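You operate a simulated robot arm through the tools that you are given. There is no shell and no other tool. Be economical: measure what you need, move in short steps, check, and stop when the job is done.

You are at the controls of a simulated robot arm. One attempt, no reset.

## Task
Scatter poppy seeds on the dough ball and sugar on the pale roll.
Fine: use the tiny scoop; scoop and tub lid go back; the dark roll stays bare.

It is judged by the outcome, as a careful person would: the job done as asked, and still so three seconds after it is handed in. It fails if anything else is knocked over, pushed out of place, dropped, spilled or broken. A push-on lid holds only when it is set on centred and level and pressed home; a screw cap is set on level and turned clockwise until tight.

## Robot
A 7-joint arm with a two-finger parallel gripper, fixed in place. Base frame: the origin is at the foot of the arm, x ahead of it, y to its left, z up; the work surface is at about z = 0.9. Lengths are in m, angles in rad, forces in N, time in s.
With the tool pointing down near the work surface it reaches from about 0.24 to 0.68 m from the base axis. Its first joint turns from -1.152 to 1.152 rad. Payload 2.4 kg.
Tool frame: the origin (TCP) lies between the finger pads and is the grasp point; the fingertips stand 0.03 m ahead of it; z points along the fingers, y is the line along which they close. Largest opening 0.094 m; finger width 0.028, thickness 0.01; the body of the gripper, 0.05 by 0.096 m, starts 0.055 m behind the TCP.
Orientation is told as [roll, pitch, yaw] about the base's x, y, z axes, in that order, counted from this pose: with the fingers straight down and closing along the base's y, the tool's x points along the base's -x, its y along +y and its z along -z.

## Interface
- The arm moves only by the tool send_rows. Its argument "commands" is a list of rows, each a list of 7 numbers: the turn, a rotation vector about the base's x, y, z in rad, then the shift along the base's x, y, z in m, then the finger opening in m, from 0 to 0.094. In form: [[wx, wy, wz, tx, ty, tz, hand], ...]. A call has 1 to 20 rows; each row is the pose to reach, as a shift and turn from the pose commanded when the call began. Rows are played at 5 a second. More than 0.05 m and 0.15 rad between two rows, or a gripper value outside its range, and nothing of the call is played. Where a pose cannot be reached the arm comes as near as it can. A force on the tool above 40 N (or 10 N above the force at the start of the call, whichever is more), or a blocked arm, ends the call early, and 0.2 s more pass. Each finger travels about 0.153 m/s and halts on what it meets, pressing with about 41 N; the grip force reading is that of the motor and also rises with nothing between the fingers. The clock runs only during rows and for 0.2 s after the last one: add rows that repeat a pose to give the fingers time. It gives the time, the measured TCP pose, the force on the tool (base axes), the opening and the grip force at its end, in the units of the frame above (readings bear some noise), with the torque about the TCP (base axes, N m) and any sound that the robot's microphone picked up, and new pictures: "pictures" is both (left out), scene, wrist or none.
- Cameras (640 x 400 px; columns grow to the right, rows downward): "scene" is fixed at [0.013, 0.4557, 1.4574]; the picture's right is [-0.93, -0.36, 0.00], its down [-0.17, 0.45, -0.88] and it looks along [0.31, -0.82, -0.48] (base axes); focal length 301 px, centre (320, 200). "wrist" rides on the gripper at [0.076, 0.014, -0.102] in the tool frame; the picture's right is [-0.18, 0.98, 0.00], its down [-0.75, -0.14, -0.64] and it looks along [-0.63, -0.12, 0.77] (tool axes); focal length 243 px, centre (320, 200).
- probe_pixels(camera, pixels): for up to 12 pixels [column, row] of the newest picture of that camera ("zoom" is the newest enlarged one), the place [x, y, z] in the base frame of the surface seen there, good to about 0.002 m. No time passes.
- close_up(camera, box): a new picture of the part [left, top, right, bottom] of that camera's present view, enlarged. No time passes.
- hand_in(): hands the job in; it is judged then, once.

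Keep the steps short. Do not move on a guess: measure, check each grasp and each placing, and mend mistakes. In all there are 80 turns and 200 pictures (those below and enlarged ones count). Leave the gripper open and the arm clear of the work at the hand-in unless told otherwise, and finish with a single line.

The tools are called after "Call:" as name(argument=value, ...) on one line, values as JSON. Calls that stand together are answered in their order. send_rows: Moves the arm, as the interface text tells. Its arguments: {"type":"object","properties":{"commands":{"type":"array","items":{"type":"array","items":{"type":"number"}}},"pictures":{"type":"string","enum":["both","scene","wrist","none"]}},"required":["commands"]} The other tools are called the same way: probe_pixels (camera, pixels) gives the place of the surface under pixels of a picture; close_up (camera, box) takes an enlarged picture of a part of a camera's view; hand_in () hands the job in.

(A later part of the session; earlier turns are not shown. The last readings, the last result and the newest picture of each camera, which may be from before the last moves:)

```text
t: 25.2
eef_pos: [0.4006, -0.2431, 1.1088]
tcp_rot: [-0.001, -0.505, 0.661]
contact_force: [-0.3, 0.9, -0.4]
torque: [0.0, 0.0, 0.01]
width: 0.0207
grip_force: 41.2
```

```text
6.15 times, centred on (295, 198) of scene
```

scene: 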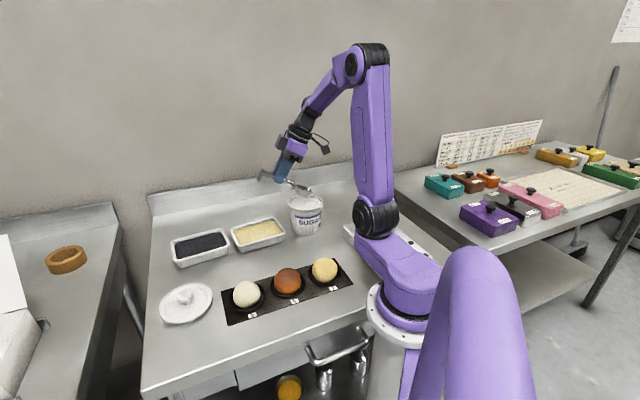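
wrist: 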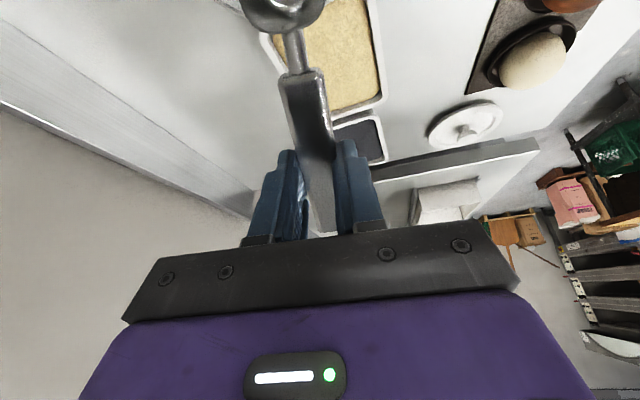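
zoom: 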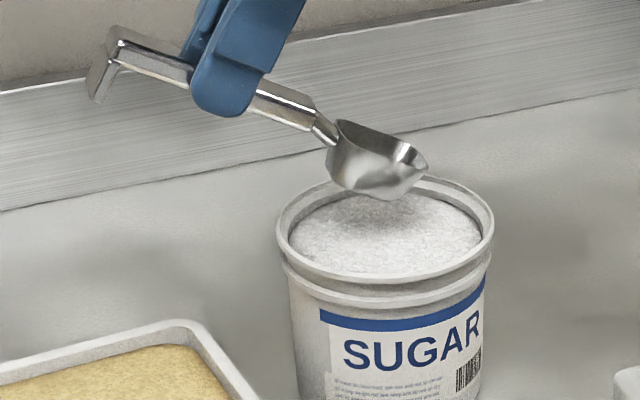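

The tilt is right. Now I'll plunge, push forward, level out and lift.

Call:
send_rows(commands=[[0, 0, 0, 0, 0, -0.019, 0.005], [0, 0, 0, 0, 0, -0.034, 0.005], [0, 0, 0, 0, 0, -0.045, 0.005], [0, 0, 0, -0.0079, -0.0061, -0.046, 0.005], [0, 0, 0, -0.0142, -0.0111, -0.046, 0.005], [-0.077, 0.0986, 0, -0.0089, -0.0069, -0.0515, 0.005], [-0.1535, 0.197, 0, -0.0028, -0.0022, -0.058, 0.005], [-0.23, 0.296, 0, 0.0023, 0.0018, -0.0657, 0.005], [-0.307, 0.3945, 0, 0.0063, 0.0049, -0.073, 0.005], [-0.307, 0.3945, 0, 0.0063, 0.0049, -0.06, 0.005], [-0.307, 0.3945, 0, 0.0063, 0.0049, -0.04, 0.005], [-0.307, 0.3945, 0, 0.0063, 0.0049, -0.02, 0.005], [-0.307, 0.3945, 0, 0.0063, 0.0049, -0.02, 0.005]])

Call:
close_up(camera="scene", box=[255, 165, 335, 230])

```text
t: 28.0
eef_pos: [0.4075, -0.239, 1.0897]
tcp_rot: [-0.001, -0.006, 0.663]
contact_force: [0.2, 0.4, -1.4]
torque: [0.0, 0.01, 0.06]
width: 0.021
grip_force: 41.1
```

scene: 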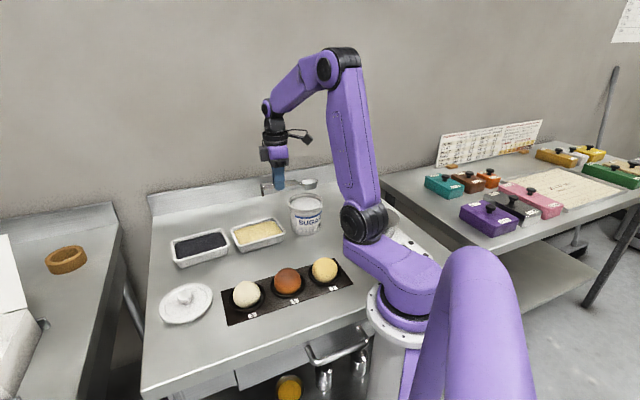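
wrist: 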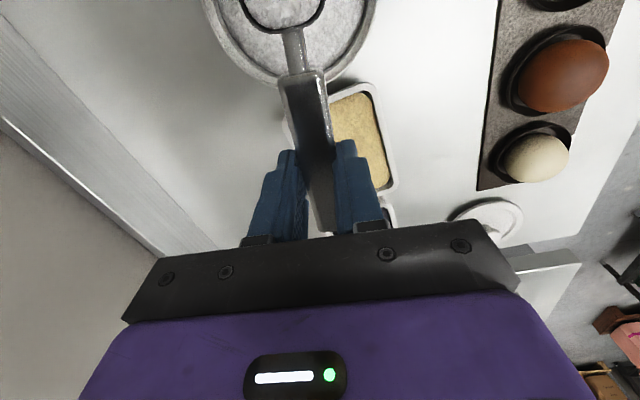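

```text
6.15 times, centred on (295, 198) of scene
```

zoom: 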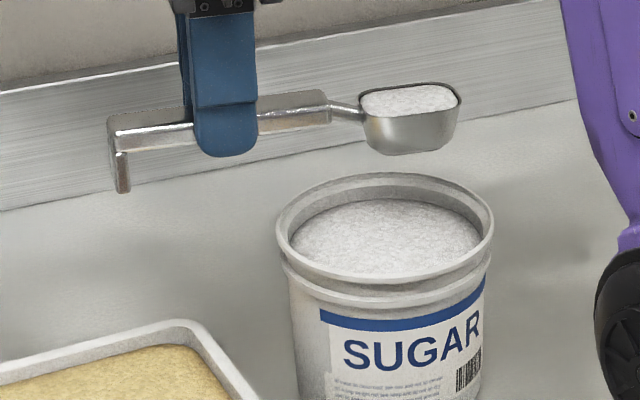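

The scoop is full to just under the rim and the tub is undisturbed. I'll carry it level to roll #1, yawing so the handle points outward.

Call:
send_rows(commands=[[0, 0, -0.104, -0.0071, 0.0103, 0, 0.005], [0, 0, -0.208, -0.0151, 0.0201, 0, 0.005], [0, 0, -0.312, -0.0241, 0.0294, 0, 0.005], [0, 0, -0.416, -0.0339, 0.0383, 0, 0.005], [0, 0, -0.52, -0.0447, 0.0471, 0, 0.005], [0, 0, -0.624, -0.0566, 0.0556, -0.005, 0.005], [0, 0, -0.728, -0.0694, 0.0642, -0.01, 0.005], [0, 0, -0.832, -0.0832, 0.0728, -0.02, 0.005], [0, 0, -0.936, -0.098, 0.0815, -0.03, 0.005], [0, 0, -1.04, -0.1138, 0.0906, -0.04, 0.005], [0, 0, -1.04, -0.1138, 0.0906, -0.045, 0.005], [0, 0, -1.04, -0.1138, 0.0906, -0.045, 0.005]])

Call:
close_up(camera="scene", box=[265, 215, 365, 300])

```text
t: 30.6
eef_pos: [0.2932, -0.1467, 1.0436]
tcp_rot: [0.001, -0.002, -0.378]
contact_force: [-0.3, 0.5, -1.1]
torque: [-0.02, 0.0, 0.03]
width: 0.0209
grip_force: 40.8
```

scene: 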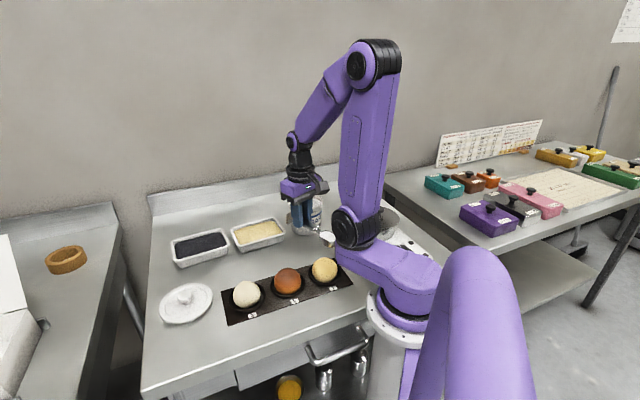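
wrist: 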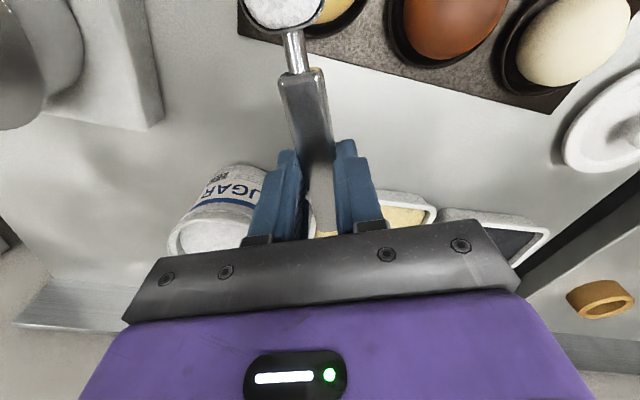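

```text
4.71 times, centred on (315, 258) of scene
```

zoom: 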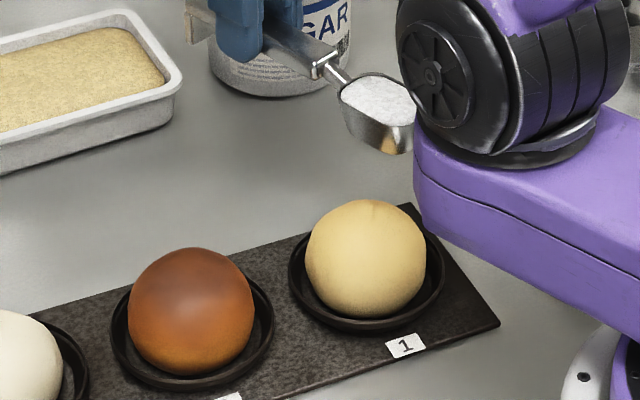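

Call:
probe_pixels(camera="zoom", pixels=[[345, 95], [412, 108], [378, 100], [375, 135], [365, 203], [365, 225], [310, 245], [425, 250], [365, 255], [365, 300], [190, 250], [190, 285]])

```text
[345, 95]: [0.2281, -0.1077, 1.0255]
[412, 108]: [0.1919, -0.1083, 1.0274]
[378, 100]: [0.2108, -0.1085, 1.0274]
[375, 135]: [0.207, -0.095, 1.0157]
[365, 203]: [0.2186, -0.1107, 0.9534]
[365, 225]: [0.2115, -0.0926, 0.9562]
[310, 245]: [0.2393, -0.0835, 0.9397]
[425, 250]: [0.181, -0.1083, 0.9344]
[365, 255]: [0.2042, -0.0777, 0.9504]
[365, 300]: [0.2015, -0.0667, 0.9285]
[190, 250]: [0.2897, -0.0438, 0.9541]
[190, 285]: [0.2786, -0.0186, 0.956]
```

The bowl lip is above the ball's centre (ball ≈(0.211,-0.096), top z≈0.956). I'll roll toward +t gradually to 0.6 rad, holding the lip over the centre.

Call:
send_rows(commands=[[-0.139, 0.055, 0, 0.0013, 0.0033, 0, 0.005], [-0.279, 0.111, 0, 0.0027, 0.0067, 0, 0.005], [-0.418, 0.166, 0, 0.0041, 0.0104, 0, 0.005], [-0.558, 0.222, 0, 0.0056, 0.014, 0, 0.005], [-0.558, 0.222, 0, 0.0056, 0.014, 0, 0.005]])

Call:
close_up(camera="scene", box=[265, 215, 365, 300])

```text
t: 31.8
eef_pos: [0.2997, -0.1329, 1.0446]
tcp_rot: [-0.602, -0.006, -0.376]
contact_force: [-0.2, -0.4, -0.8]
torque: [0.01, 0.01, 0.0]
width: 0.0209
grip_force: 41.2
```

scene: 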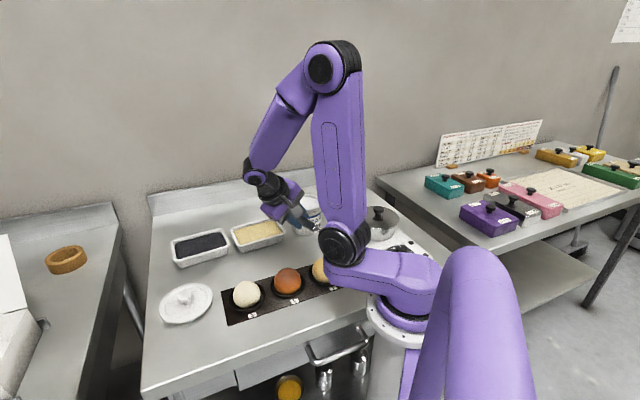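
wrist: 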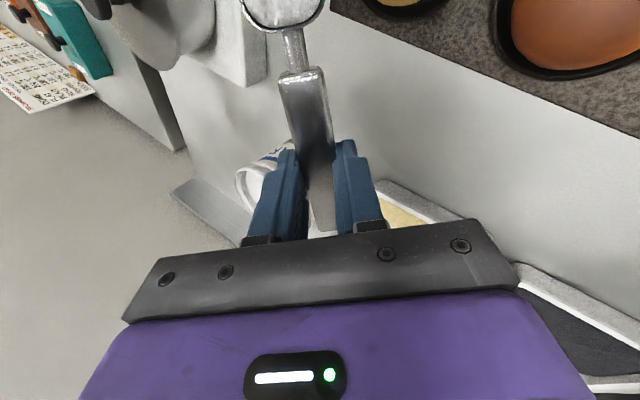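

```text
4.71 times, centred on (315, 258) of scene
```

zoom: 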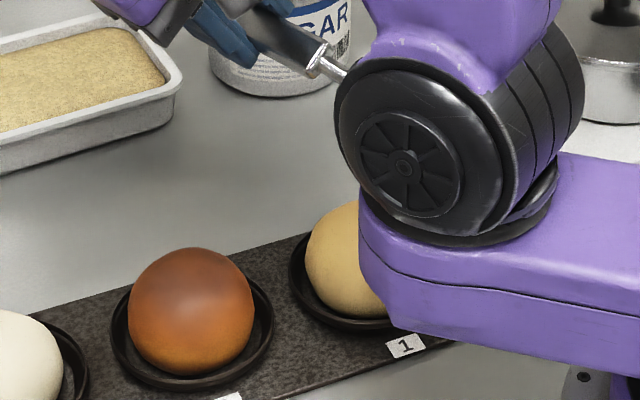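

The bowl still looks full from the wrist at (285,8). The arm's shoulder now hides the scene view. I'll continue to 0.9 rad.

Call:
send_rows(commands=[[-0.07, 0.028, 0, 0.0008, 0.002, 0, 0.005], [-0.139, 0.055, 0, 0.0016, 0.004, 0, 0.005], [-0.209, 0.083, 0, 0.0023, 0.0057, 0, 0.005], [-0.279, 0.111, 0, 0.003, 0.0074, 0, 0.005], [-0.279, 0.111, 0, 0.003, 0.0074, 0, 0.005]])

Call:
close_up(camera="wrist", box=[200, 0, 440, 150])

```text
t: 33.0
eef_pos: [0.3027, -0.1262, 1.0436]
tcp_rot: [-0.904, -0.003, -0.371]
contact_force: [0.0, -0.3, 0.7]
torque: [0.02, -0.04, -0.03]
width: 0.0209
grip_force: 40.5
```

scene: 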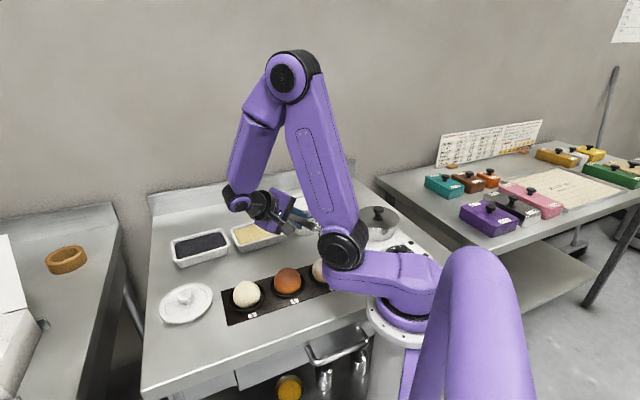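
wrist: 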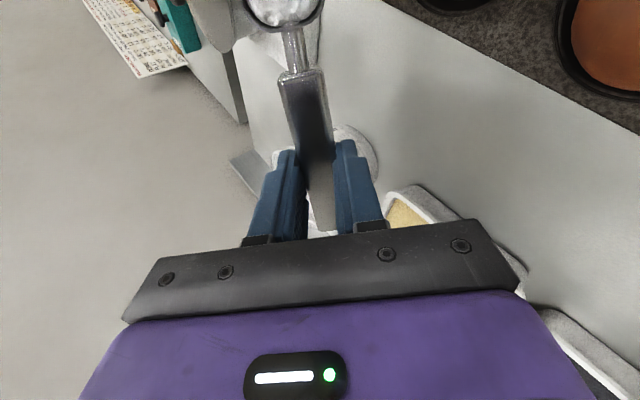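

```text
2.67 times, centred on (320, 75) of wrist
```

zoom: 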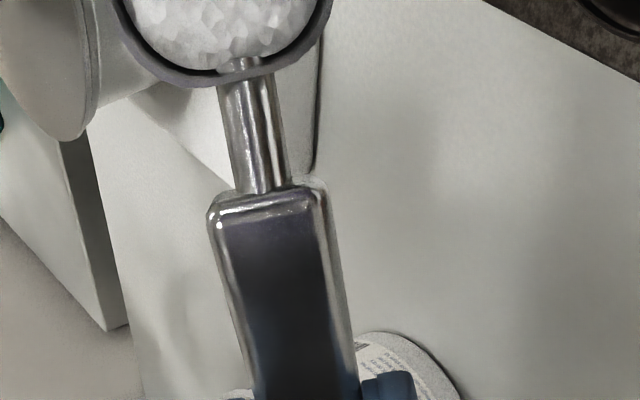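

Ball #1's edge at (318,268) now looks whiter. I'll zoom there.

Call:
close_up(camera="scene", box=[280, 215, 340, 300])

```text
4.71 times, centred on (310, 258) of scene
```

zoom: 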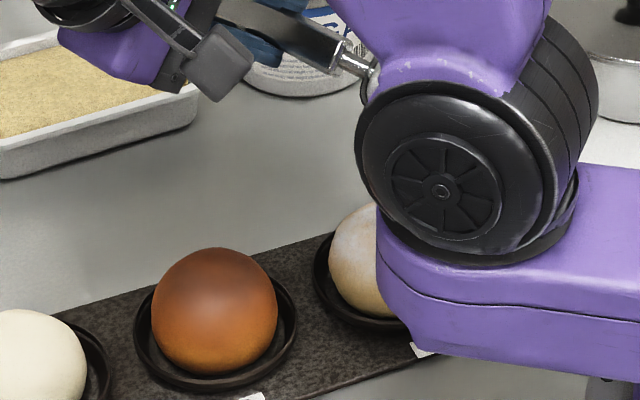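

Sugar is on the roll. I'll roll the scoop back to level and inspect the coverage.

Call:
send_rows(commands=[[0.139, -0.055, 0, -0.0016, -0.004, 0, 0.005], [0.279, -0.111, 0, -0.003, -0.0074, 0, 0.005], [0.418, -0.166, 0, -0.0046, -0.0112, 0, 0.005], [0.558, -0.222, 0, -0.006, -0.015, 0, 0.005], [0.697, -0.277, 0, -0.0073, -0.018, 0, 0.005], [0.837, -0.333, 0, -0.0085, -0.021, 0, 0.005], [0.837, -0.333, 0, -0.0085, -0.021, 0, 0.005]])

Call:
close_up(camera="scene", box=[265, 215, 365, 300])

```text
t: 34.6
eef_pos: [0.2934, -0.1465, 1.0426]
tcp_rot: [0.003, -0.006, -0.377]
contact_force: [-0.5, 0.5, -1.3]
torque: [-0.04, 0.0, 0.0]
width: 0.021
grip_force: 41.0
```

scene: 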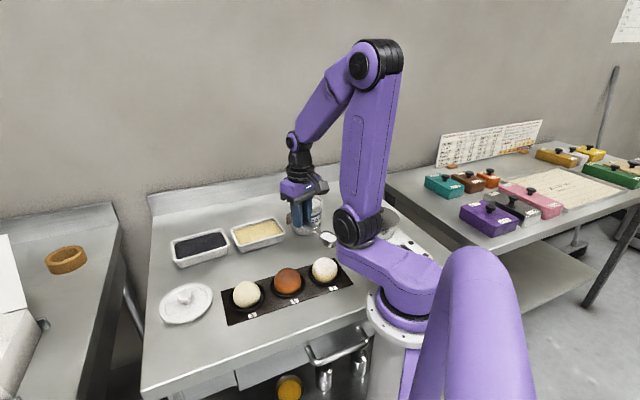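
wrist: 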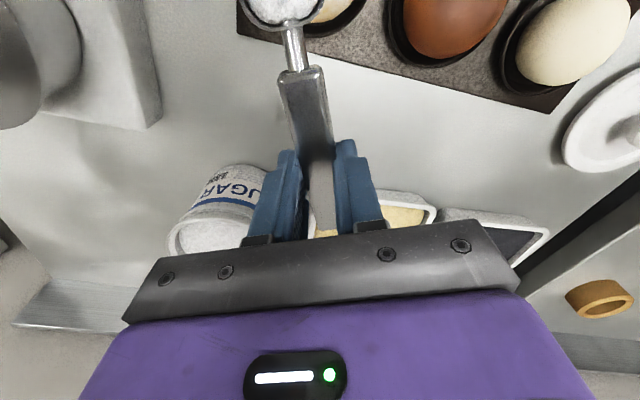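

```text
4.71 times, centred on (315, 258) of scene
```

zoom: 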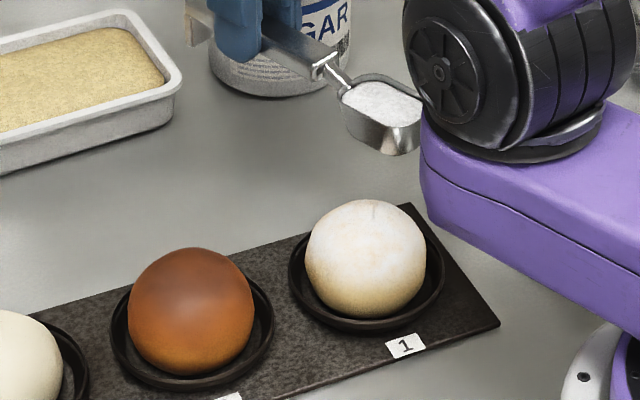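

Roll #1 is evenly dusted, with nothing on the board or on #2. I'll carry the leftover sugar back over the tub and dump it there by rolling further.

Call:
send_rows(commands=[[0, 0, 0, 0, 0, 0.03, 0.005], [0, 0, 0, 0.015, -0.022, 0.047, 0.005], [0, 0, 0, 0.034, -0.05, 0.047, 0.005], [0, 0, 0, 0.055, -0.08, 0.047, 0.005], [0, 0, 0, 0.076, -0.111, 0.047, 0.005], [0, 0, 0, 0.097, -0.142, 0.047, 0.005], [0, 0, 0, 0.117, -0.171, 0.047, 0.005], [0, 0, 0, 0.131, -0.192, 0.045, 0.005], [0, 0, 0, 0.131, -0.192, 0.04, 0.005], [-0.139, 0.055, 0, 0.1323, -0.1887, 0.035, 0.005], [-0.279, 0.111, 0, 0.1337, -0.1853, 0.03, 0.005], [-0.418, 0.166, 0, 0.1351, -0.1816, 0.03, 0.005], [-0.558, 0.222, 0, 0.1366, -0.178, 0.03, 0.005]])

Call:
close_up(camera="scene", box=[255, 165, 345, 245])

```text
t: 37.4
eef_pos: [0.4284, -0.3256, 1.0728]
tcp_rot: [-0.603, -0.002, -0.375]
contact_force: [0.6, -0.2, -0.2]
torque: [0.01, -0.03, -0.02]
width: 0.021
grip_force: 40.9
```

scene: 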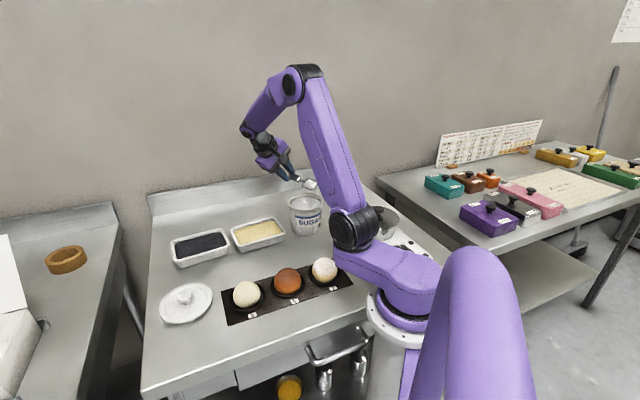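
wrist: 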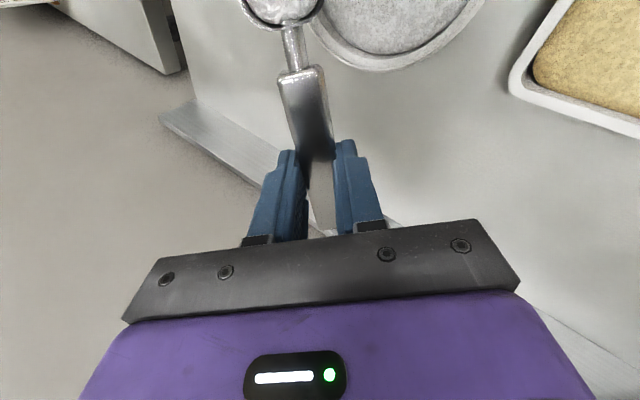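

```text
5.00 times, centred on (300, 205) of scene
```

zoom: 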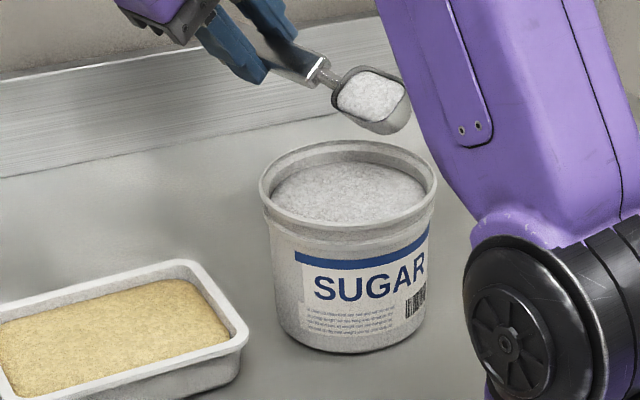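

The lip is over the tub centre. I'll continue rolling to 1.65 rad with small shakes.

Call:
send_rows(commands=[[-0.139, 0.055, 0, 0.0016, 0.004, 0, 0.005], [-0.279, 0.111, 0, 0.003, 0.0074, 0, 0.005], [-0.418, 0.166, 0, 0.0045, 0.0112, 0, 0.005], [-0.558, 0.222, 0, 0.0058, 0.0146, 0, 0.005], [-0.697, 0.277, 0, 0.007, 0.0177, 0, 0.005], [-0.837, 0.333, 0, 0.0081, 0.0203, 0, 0.005], [-0.976, 0.388, 0, 0.009, 0.0225, 0, 0.005], [-0.976, 0.388, 0, 0.009, 0.0225, 0.012, 0.005], [-0.976, 0.388, 0, 0.009, 0.0225, 0, 0.005], [-0.976, 0.388, 0, 0.009, 0.0225, 0.012, 0.005], [-0.976, 0.388, 0, 0.009, 0.0225, 0, 0.005], [-0.976, 0.388, 0, 0.009, 0.0225, 0, 0.005]])

Call:
close_up(camera="scene", box=[255, 165, 345, 245])

Call:
close_up(camera="wrist", box=[200, 0, 440, 150])

```text
t: 40.0
eef_pos: [0.4378, -0.3011, 1.0751]
tcp_rot: [-1.649, 0.001, -0.375]
contact_force: [1.0, 0.5, -1.9]
torque: [0.02, -0.03, 0.02]
width: 0.0208
grip_force: 41.6
```

scene: 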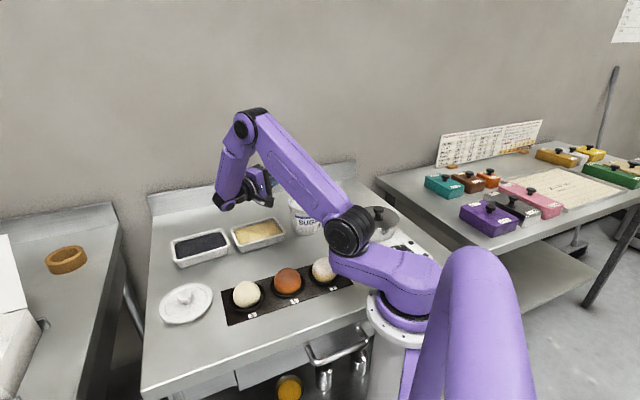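
wrist: 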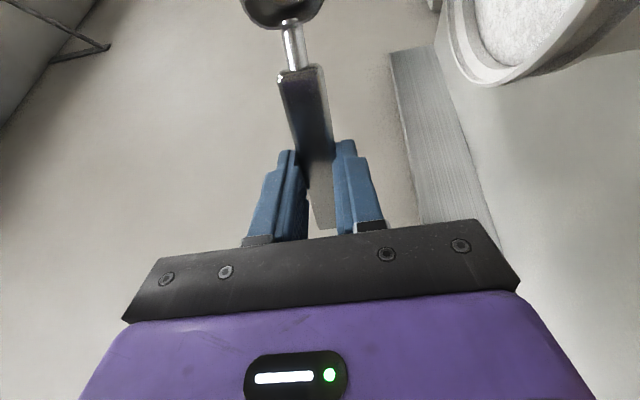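

```text
5.00 times, centred on (300, 205) of scene
```

zoom: 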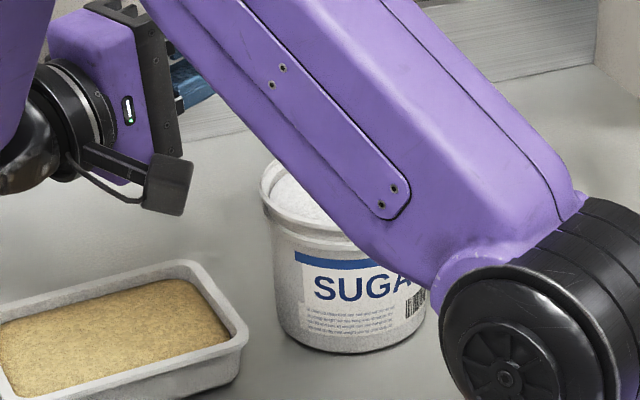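

```text
2.67 times, centred on (320, 75) of wrist
```

zoom: 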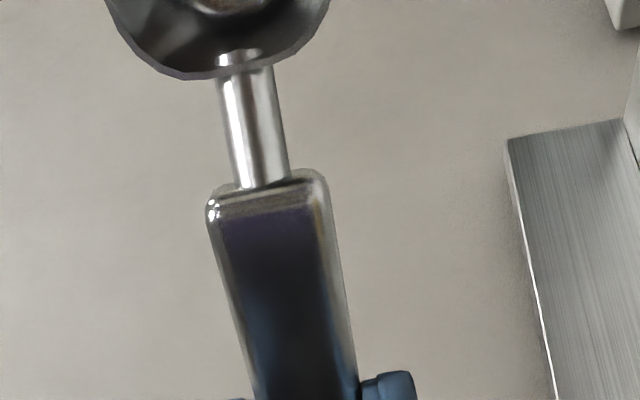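

The scoop is empty and clean. I'll roll back to level over the tub.

Call:
send_rows(commands=[[0.139, -0.055, 0, -0.0009, -0.0022, 0.005, 0.005], [0.279, -0.111, 0, -0.002, -0.005, 0.01, 0.005], [0.418, -0.166, 0, -0.0032, -0.008, 0.015, 0.005], [0.558, -0.222, 0, -0.0045, -0.011, 0.02, 0.005], [0.697, -0.277, 0, -0.006, -0.015, 0.025, 0.005], [0.837, -0.333, 0, -0.0074, -0.0185, 0.03, 0.005], [0.976, -0.388, 0, -0.009, -0.0225, 0.035, 0.005], [1.116, -0.444, 0, -0.0105, -0.026, 0.035, 0.005], [1.255, -0.499, 0, -0.012, -0.03, 0.035, 0.005], [1.395, -0.555, 0, -0.0134, -0.0335, 0.035, 0.005], [1.5345, -0.6105, 0, -0.0147, -0.0365, 0.035, 0.005], [1.5345, -0.6105, 0, -0.0147, -0.0365, 0.035, 0.005]])

Call:
close_up(camera="scene", box=[160, 200, 260, 280])

Call:
probe_pixels(camera="scene", pixels=[[172, 243], [222, 231], [229, 245], [179, 261], [200, 245], [180, 247], [218, 240], [203, 253], [198, 236]])

```text
t: 42.6
eef_pos: [0.4242, -0.3391, 1.1079]
tcp_rot: [0.004, -0.006, -0.377]
contact_force: [0.2, -0.1, -1.3]
torque: [0.01, -0.04, 0.01]
width: 0.0208
grip_force: 40.4
```

scene: 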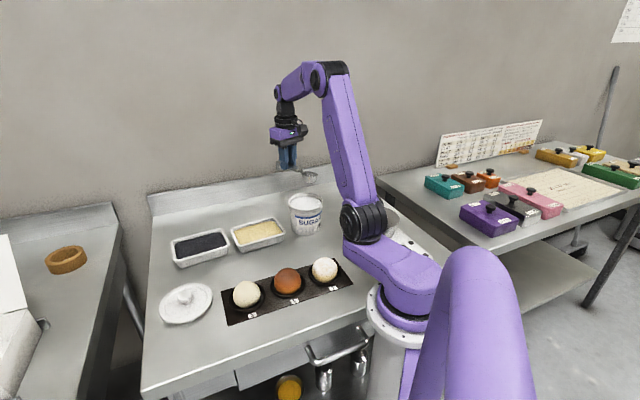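
wrist: 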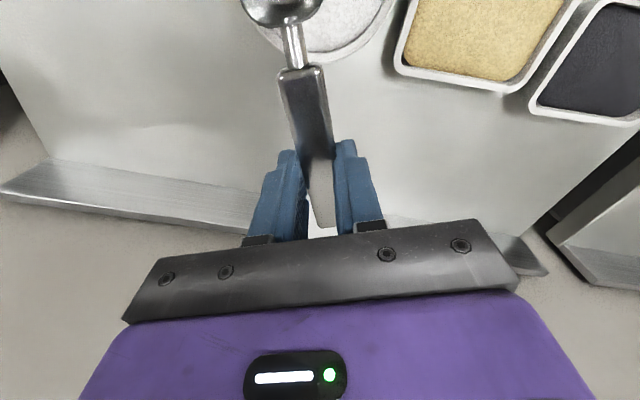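

```text
5.00 times, centred on (210, 240) of scene
```

zoom: 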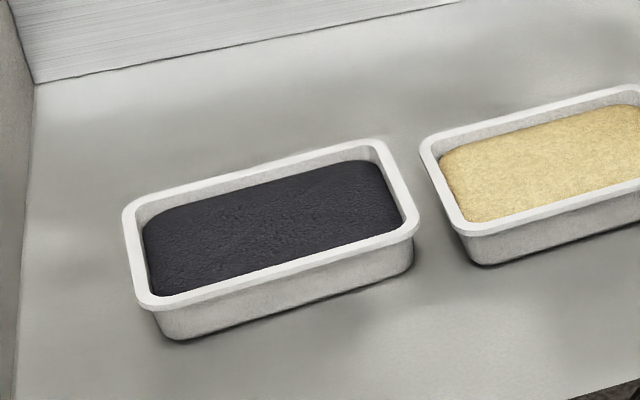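

```text
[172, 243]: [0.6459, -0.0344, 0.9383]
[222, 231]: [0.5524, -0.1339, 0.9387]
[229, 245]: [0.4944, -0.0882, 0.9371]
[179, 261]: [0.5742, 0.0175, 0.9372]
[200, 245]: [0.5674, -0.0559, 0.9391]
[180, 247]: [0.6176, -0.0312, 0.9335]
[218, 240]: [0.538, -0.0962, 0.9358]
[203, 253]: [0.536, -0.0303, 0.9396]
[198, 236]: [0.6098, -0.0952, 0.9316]
```

The tray corners give a centre of (0.567,-0.060), a long axis at about 0.88 rad, inner size about 0.12×0.07 and seeds at z≈0.937. I'll move to hover over it with the handle along the long axis.

Call:
send_rows(commands=[[0, 0, 0.1143, 0.0189, 0.0326, 0, 0.005], [0, 0, 0.2286, 0.0378, 0.0652, 0, 0.005], [0, 0, 0.3429, 0.0567, 0.0978, 0, 0.005], [0, 0, 0.4571, 0.0756, 0.1304, 0, 0.005], [0, 0, 0.5714, 0.0945, 0.163, 0, 0.005], [0, 0, 0.6857, 0.1134, 0.1956, 0, 0.005], [0, 0, 0.8, 0.1323, 0.2282, 0, 0.005], [0, 0, 0.9143, 0.1512, 0.2608, 0, 0.005], [0, 0, 1.0286, 0.1701, 0.2934, -0.01, 0.005], [0, 0, 1.1429, 0.189, 0.326, -0.025, 0.005], [0, 0, 1.257, 0.208, 0.359, -0.04, 0.005], [0, 0, 1.257, 0.208, 0.359, -0.05, 0.005], [0, 0, 1.257, 0.208, 0.359, -0.05, 0.005]])

Call:
close_up(camera="scene", box=[150, 190, 250, 280])

```text
t: 45.4
eef_pos: [0.633, 0.0197, 1.0568]
tcp_rot: [0.001, -0.003, 0.88]
contact_force: [-0.7, -0.4, -1.3]
torque: [0.03, -0.05, 0.0]
width: 0.0209
grip_force: 40.9
```

scene: 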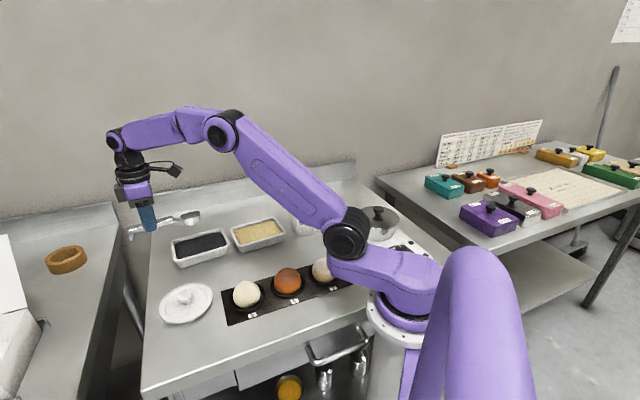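
wrist: 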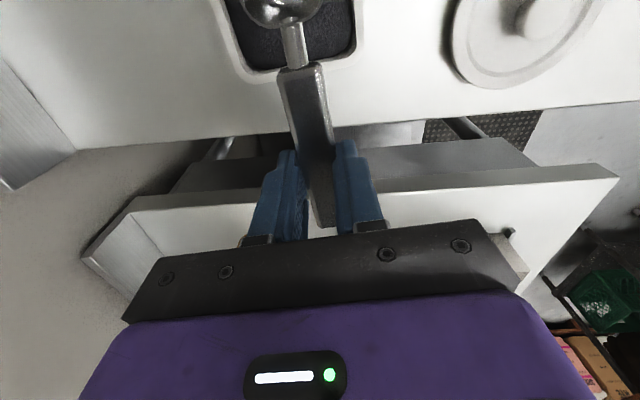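

```text
4.44 times, centred on (200, 235) of scene
```

zoom: 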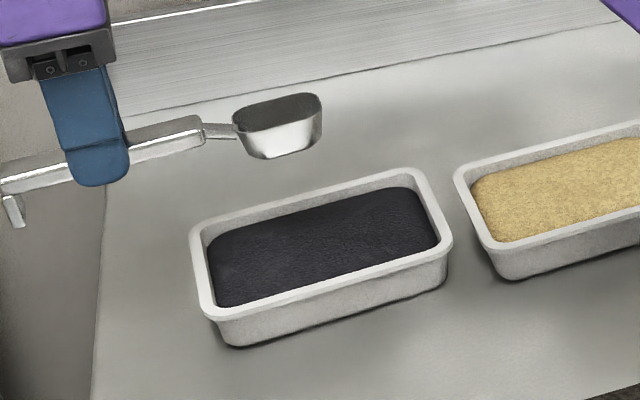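

The bowl is over the tray on its axis. I'll scoop with a gentle tilt (0.3 rad), shallower than for sugar because only a little is needed, then sweep along the tray, level and lift.

Call:
send_rows(commands=[[0.077, -0.064, 0, -0.0025, -0.003, 0.002, 0.005], [0.154, -0.127, 0, -0.0056, -0.0068, -0.004, 0.005], [0.231, -0.191, 0, -0.0092, -0.0112, -0.011, 0.005], [0.231, -0.191, 0, -0.0092, -0.0112, -0.031, 0.005], [0.231, -0.191, 0, -0.0092, -0.0112, -0.051, 0.005], [0.231, -0.191, 0, -0.0092, -0.0112, -0.064, 0.005], [0.231, -0.191, 0, -0.0156, -0.0189, -0.066, 0.005], [0.231, -0.191, 0, -0.022, -0.0266, -0.066, 0.005], [0.154, -0.127, 0, -0.0215, -0.0261, -0.072, 0.005], [0.077, -0.064, 0, -0.0197, -0.0238, -0.077, 0.005], [0, 0, 0, -0.0178, -0.0216, -0.08, 0.005], [0, 0, 0, -0.0178, -0.0216, -0.067, 0.005], [0, 0, 0, -0.0178, -0.0216, -0.045, 0.005], [0, 0, 0, -0.0178, -0.0216, -0.02, 0.005], [0, 0, 0, -0.0178, -0.0216, -0.02, 0.005]])

Call:
close_up(camera="scene", box=[150, 190, 250, 280])

```text
t: 48.6
eef_pos: [0.6152, -0.0026, 1.0378]
tcp_rot: [0.002, -0.004, 0.88]
contact_force: [-0.2, 0.0, -0.3]
torque: [0.04, -0.03, 0.02]
width: 0.0209
grip_force: 41.1
```

scene: 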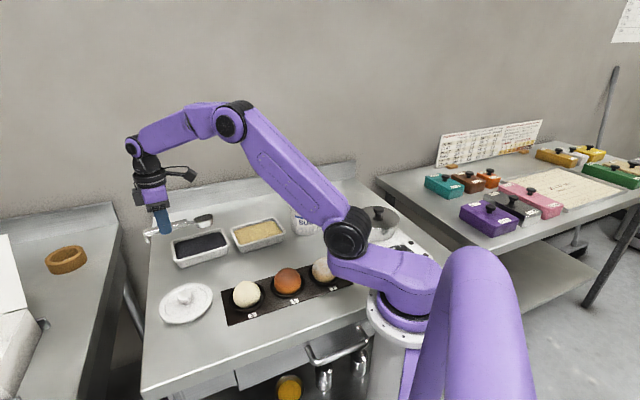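
wrist: 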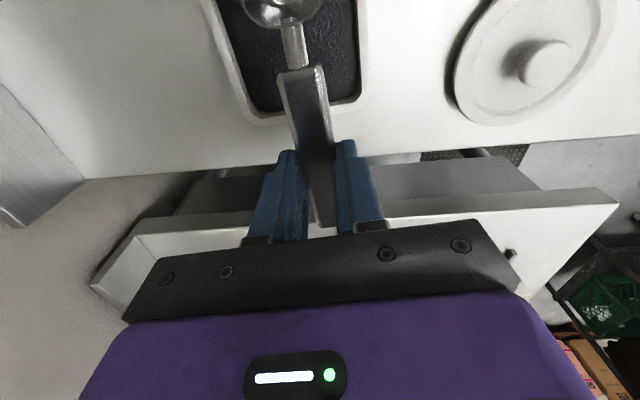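

```text
4.44 times, centred on (200, 235) of scene
```

zoom: 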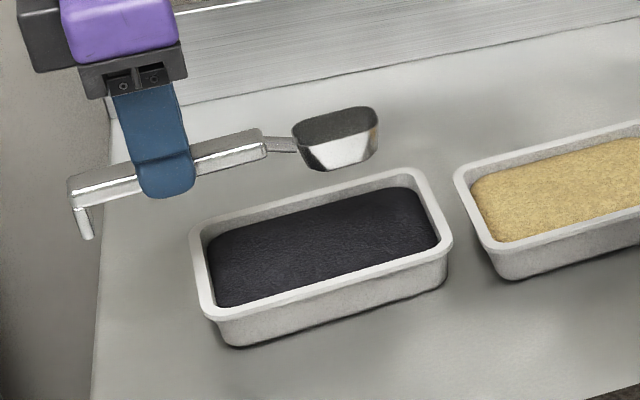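

Call:
close_up(camera="scene", box=[185, 205, 225, 235])

Call:
close_up(camera="wrist", box=[220, 0, 340, 75])

```text
13.33 times, centred on (205, 220) of scene
```

zoom: 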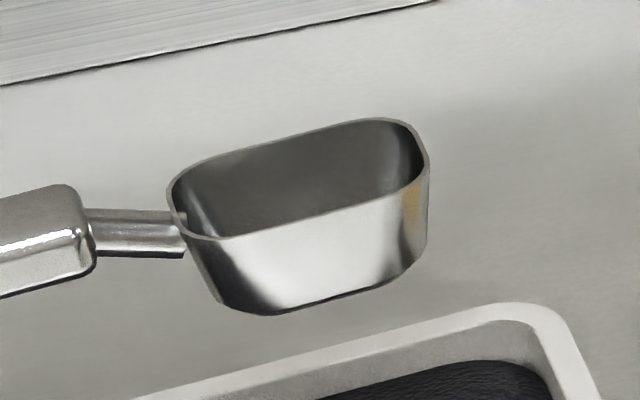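

```text
5.33 times, centred on (280, 38) of wrist
```

zoom: 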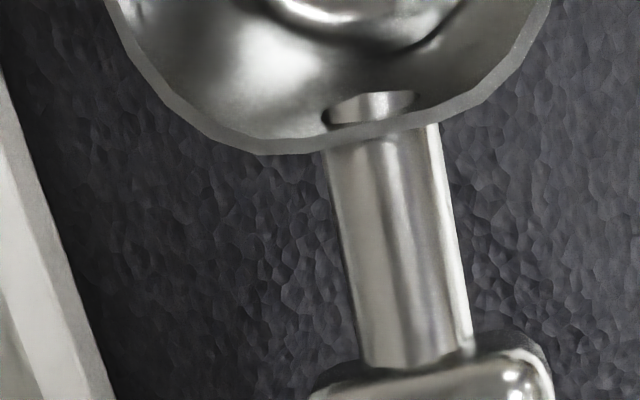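

Empty: the rim barely reached the surface. I'll repeat steeper (0.55 rad) so the tip rim goes about 9 mm under the surface, while the tip stays above the tray floor.

Call:
send_rows(commands=[[0.106, -0.0876, 0, 0.0027, 0.0033, 0.012, 0.005], [0.212, -0.1752, 0, 0.0045, 0.0054, 0.021, 0.005], [0.318, -0.2628, 0, 0.0036, 0.0044, 0.021, 0.005], [0.424, -0.3504, 0, -0.0029, -0.0035, 0.015, 0.005], [0.424, -0.3504, 0, -0.0029, -0.0035, -0.005, 0.005], [0.424, -0.3504, 0, -0.0029, -0.0035, -0.02, 0.005], [0.424, -0.3504, 0, -0.0029, -0.0035, -0.03, 0.005], [0.424, -0.3504, 0, -0.0092, -0.0112, -0.031, 0.005], [0.424, -0.3504, 0, -0.0156, -0.0189, -0.031, 0.005], [0.308, -0.2548, 0, -0.0118, -0.0143, -0.04, 0.005], [0.193, -0.1593, 0, -0.0074, -0.0089, -0.049, 0.005], [0.077, -0.0637, 0, -0.0038, -0.0045, -0.056, 0.005], [0, 0, 0, -0.0013, -0.0015, -0.058, 0.005], [0, 0, 0, -0.0013, -0.0015, -0.048, 0.005], [0, 0, 0, -0.0013, -0.0015, -0.03, 0.005], [0, 0, 0, -0.0013, -0.0015, 0, 0.005], [0, 0, 0, -0.0013, -0.0015, 0, 0.005]])

Call:
close_up(camera="scene", box=[160, 200, 240, 270])

```text
t: 52.2
eef_pos: [0.6148, -0.0041, 1.0365]
tcp_rot: [0.001, -0.001, 0.879]
contact_force: [-0.3, 0.3, -0.4]
torque: [-0.01, -0.01, -0.01]
width: 0.0209
grip_force: 41.4
```

scene: 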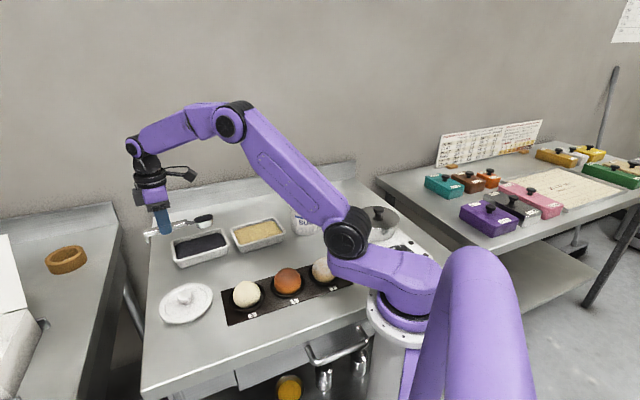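
wrist: 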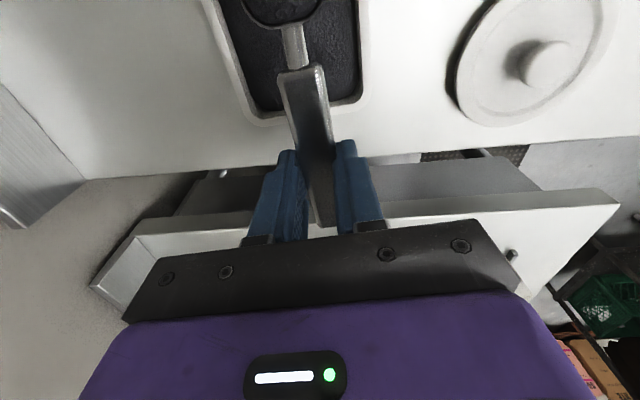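

```text
5.71 times, centred on (200, 235) of scene
```

zoom: 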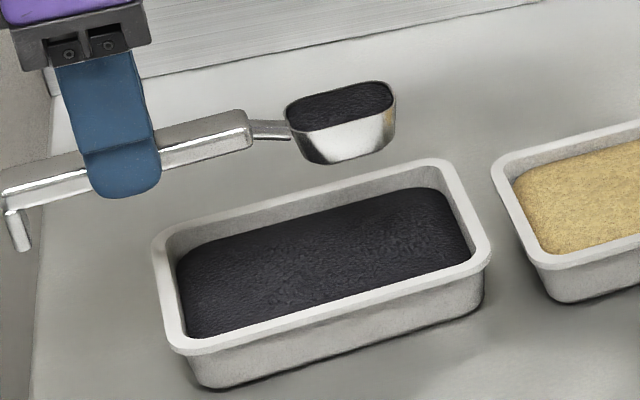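

A full scoop of poppy seeds and the tray rim is clean. I'll carry it level to the dough ball #3, with the handle outward.

Call:
send_rows(commands=[[0, 0, -0.0958, -0.0186, 0.0065, 0.008, 0.005], [0, 0, -0.1915, -0.038, 0.0123, 0.008, 0.005], [0, 0, -0.2873, -0.0581, 0.0177, 0.008, 0.005], [0, 0, -0.383, -0.0787, 0.0225, 0.008, 0.005], [0, 0, -0.4788, -0.1003, 0.027, 0.008, 0.005], [0, 0, -0.5745, -0.1225, 0.0311, 0.008, 0.005], [0, 0, -0.6703, -0.1457, 0.035, 0.008, 0.005], [0, 0, -0.766, -0.1695, 0.0387, 0.008, 0.005], [0, 0, -0.766, -0.1695, 0.0387, 0.008, 0.005]])

Call:
close_up(camera="scene", box=[205, 230, 305, 330])

```text
t: 54.2
eef_pos: [0.442, 0.0379, 1.046]
tcp_rot: [0.003, -0.003, 0.113]
contact_force: [0.5, -0.1, -0.4]
torque: [-0.01, -0.03, 0.01]
width: 0.0209
grip_force: 41.4
```

scene: 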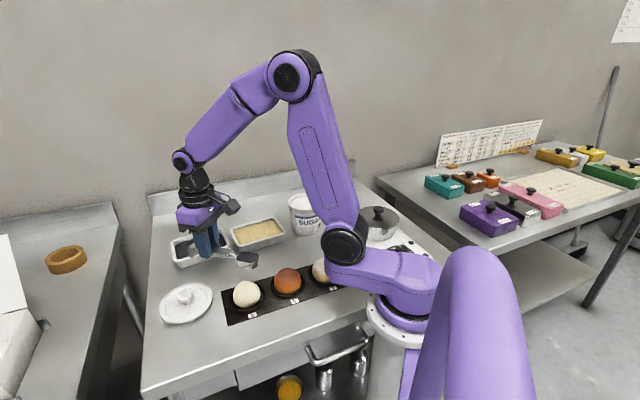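
wrist: 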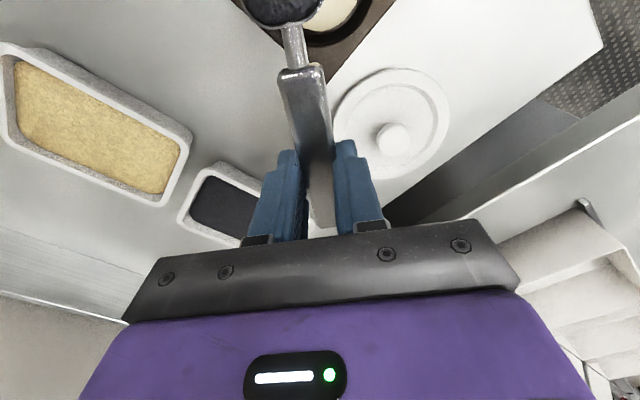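

```text
4.00 times, centred on (255, 280) of scene
```

zoom: 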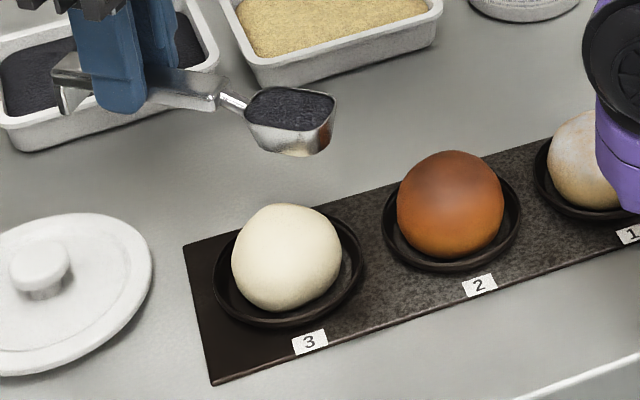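

Call:
probe_pixels(camera="zoom", pixels=[[248, 105], [334, 112], [290, 108], [290, 95], [290, 128], [290, 210], [287, 230], [235, 255], [339, 250], [287, 255], [450, 175]])

```text
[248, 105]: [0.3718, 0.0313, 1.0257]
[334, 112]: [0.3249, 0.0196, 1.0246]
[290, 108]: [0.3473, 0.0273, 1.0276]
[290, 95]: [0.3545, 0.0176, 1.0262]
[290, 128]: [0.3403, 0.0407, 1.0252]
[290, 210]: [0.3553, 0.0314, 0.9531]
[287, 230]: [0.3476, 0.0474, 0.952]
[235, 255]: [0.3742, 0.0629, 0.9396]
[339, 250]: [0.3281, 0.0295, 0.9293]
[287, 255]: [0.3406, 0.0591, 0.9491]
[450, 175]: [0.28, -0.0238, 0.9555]
```

The bowl lip is over ball #3's centre (≈(0.350,0.042)). I'll roll to 0.6 rad gradually.

Call:
send_rows(commands=[[-0.149, -0.017, 0, -0.0004, 0.0035, 0, 0.005], [-0.298, -0.034, 0, -0.0008, 0.0072, 0, 0.005], [-0.447, -0.051, 0, -0.0013, 0.0111, 0, 0.005], [-0.596, -0.068, 0, -0.0017, 0.0149, 0, 0.005], [-0.596, -0.068, 0, -0.0017, 0.0149, 0, 0.005]], pictures="scene")

Call:
close_up(camera="scene", box=[205, 230, 305, 330])

```text
t: 55.4
eef_pos: [0.4415, 0.0522, 1.0471]
tcp_rot: [-0.602, -0.004, 0.116]
contact_force: [1.6, -0.1, -1.2]
torque: [0.04, 0.02, -0.03]
width: 0.021
grip_force: 41.5
```

scene: 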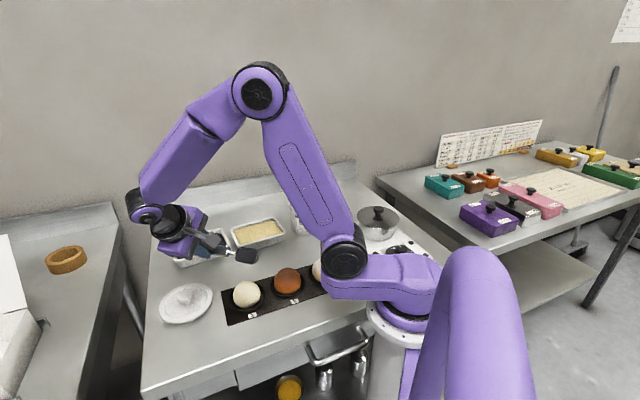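

```text
4.00 times, centred on (255, 280) of scene
```

zoom: 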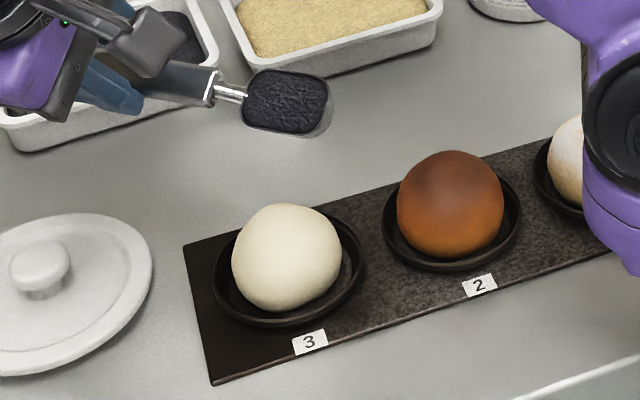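

No flow yet. On to 0.9 rad in small steps.

Call:
send_rows(commands=[[-0.0745, -0.0085, 0, -0.0002, 0.0021, 0, 0.005], [-0.149, -0.017, 0, -0.0005, 0.0043, 0, 0.005], [-0.2235, -0.0254, 0, -0.0007, 0.0061, 0, 0.005], [-0.298, -0.034, 0, -0.0009, 0.008, 0, 0.005], [-0.298, -0.034, 0, -0.0009, 0.008, 0, 0.005]], pictures="scene")

Call:
close_up(camera="scene", box=[205, 230, 305, 330])

```text
t: 56.6
eef_pos: [0.4408, 0.0595, 1.0465]
tcp_rot: [-0.9, -0.003, 0.118]
contact_force: [0.4, -0.4, -0.5]
torque: [0.02, -0.01, -0.01]
width: 0.021
grip_force: 41.1
```

scene: 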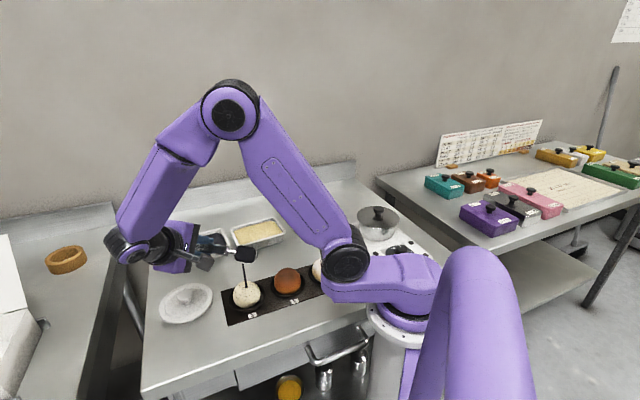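

```text
4.00 times, centred on (255, 280) of scene
```

zoom: 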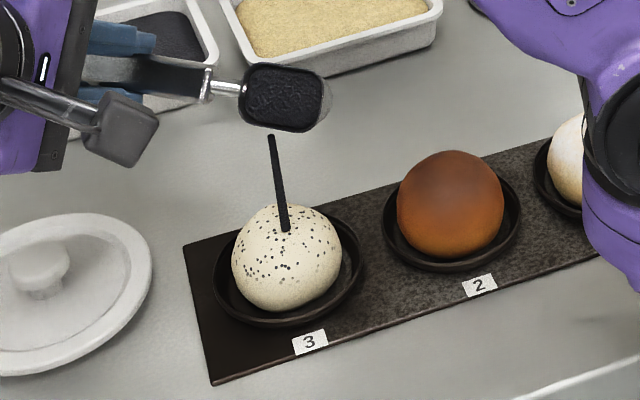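

A thin stream is landing on top of the dough ball. I'll hold one more beat, then roll back.

Call:
send_rows(commands=[[0, 0, 0, 0, 0, 0, 0.005], [0.149, 0.017, 0, 0.0004, -0.0037, 0, 0.005], [0.298, 0.034, 0, 0.0009, -0.008, 0, 0.005], [0.447, 0.051, 0, 0.0013, -0.012, 0, 0.005], [0.596, 0.068, 0, 0.0018, -0.0158, 0, 0.005], [0.745, 0.085, 0, 0.0022, -0.0194, 0, 0.005], [0.894, 0.1015, 0, 0.0026, -0.0229, 0, 0.005], [0.894, 0.1015, 0, 0.0026, -0.0229, 0, 0.005]], pictures="scene")

Call:
close_up(camera="scene", box=[205, 230, 305, 330])

```text
t: 58.4
eef_pos: [0.4446, 0.0372, 1.047]
tcp_rot: [0.002, -0.005, 0.113]
contact_force: [0.4, -0.3, -0.2]
torque: [0.02, -0.02, 0.01]
width: 0.0212
grip_force: 41.0
```

scene: 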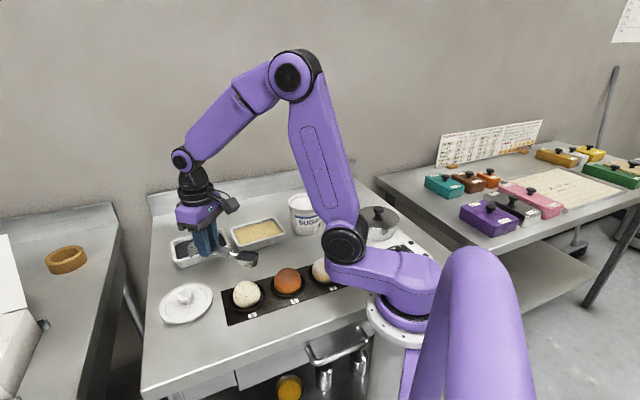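

```text
4.00 times, centred on (255, 280) of scene
```

zoom: 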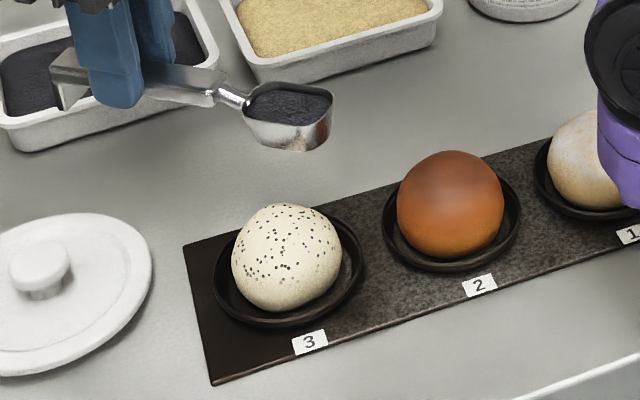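

Call:
close_up(camera="scene", box=[222, 270, 272, 315])

Call:
close_up(camera="scene", box=[225, 240, 275, 275])

```text
8.89 times, centred on (247, 292) of scene
```

zoom: 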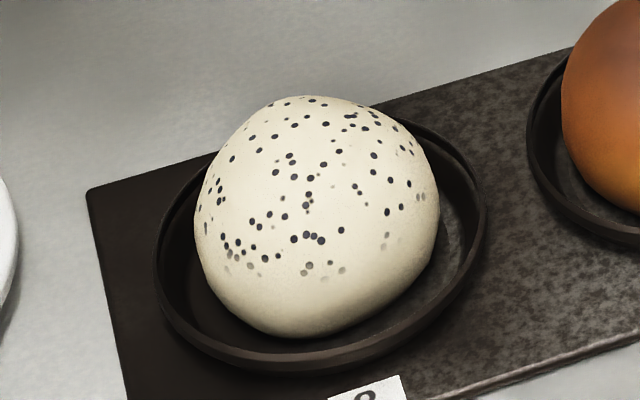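

```text
11.43 times, centred on (250, 258) of scene
```

zoom: 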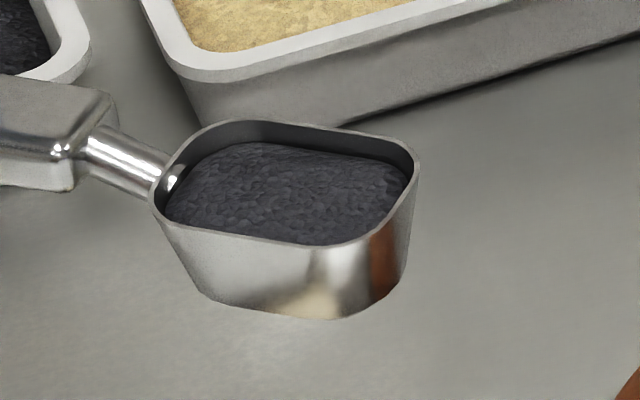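

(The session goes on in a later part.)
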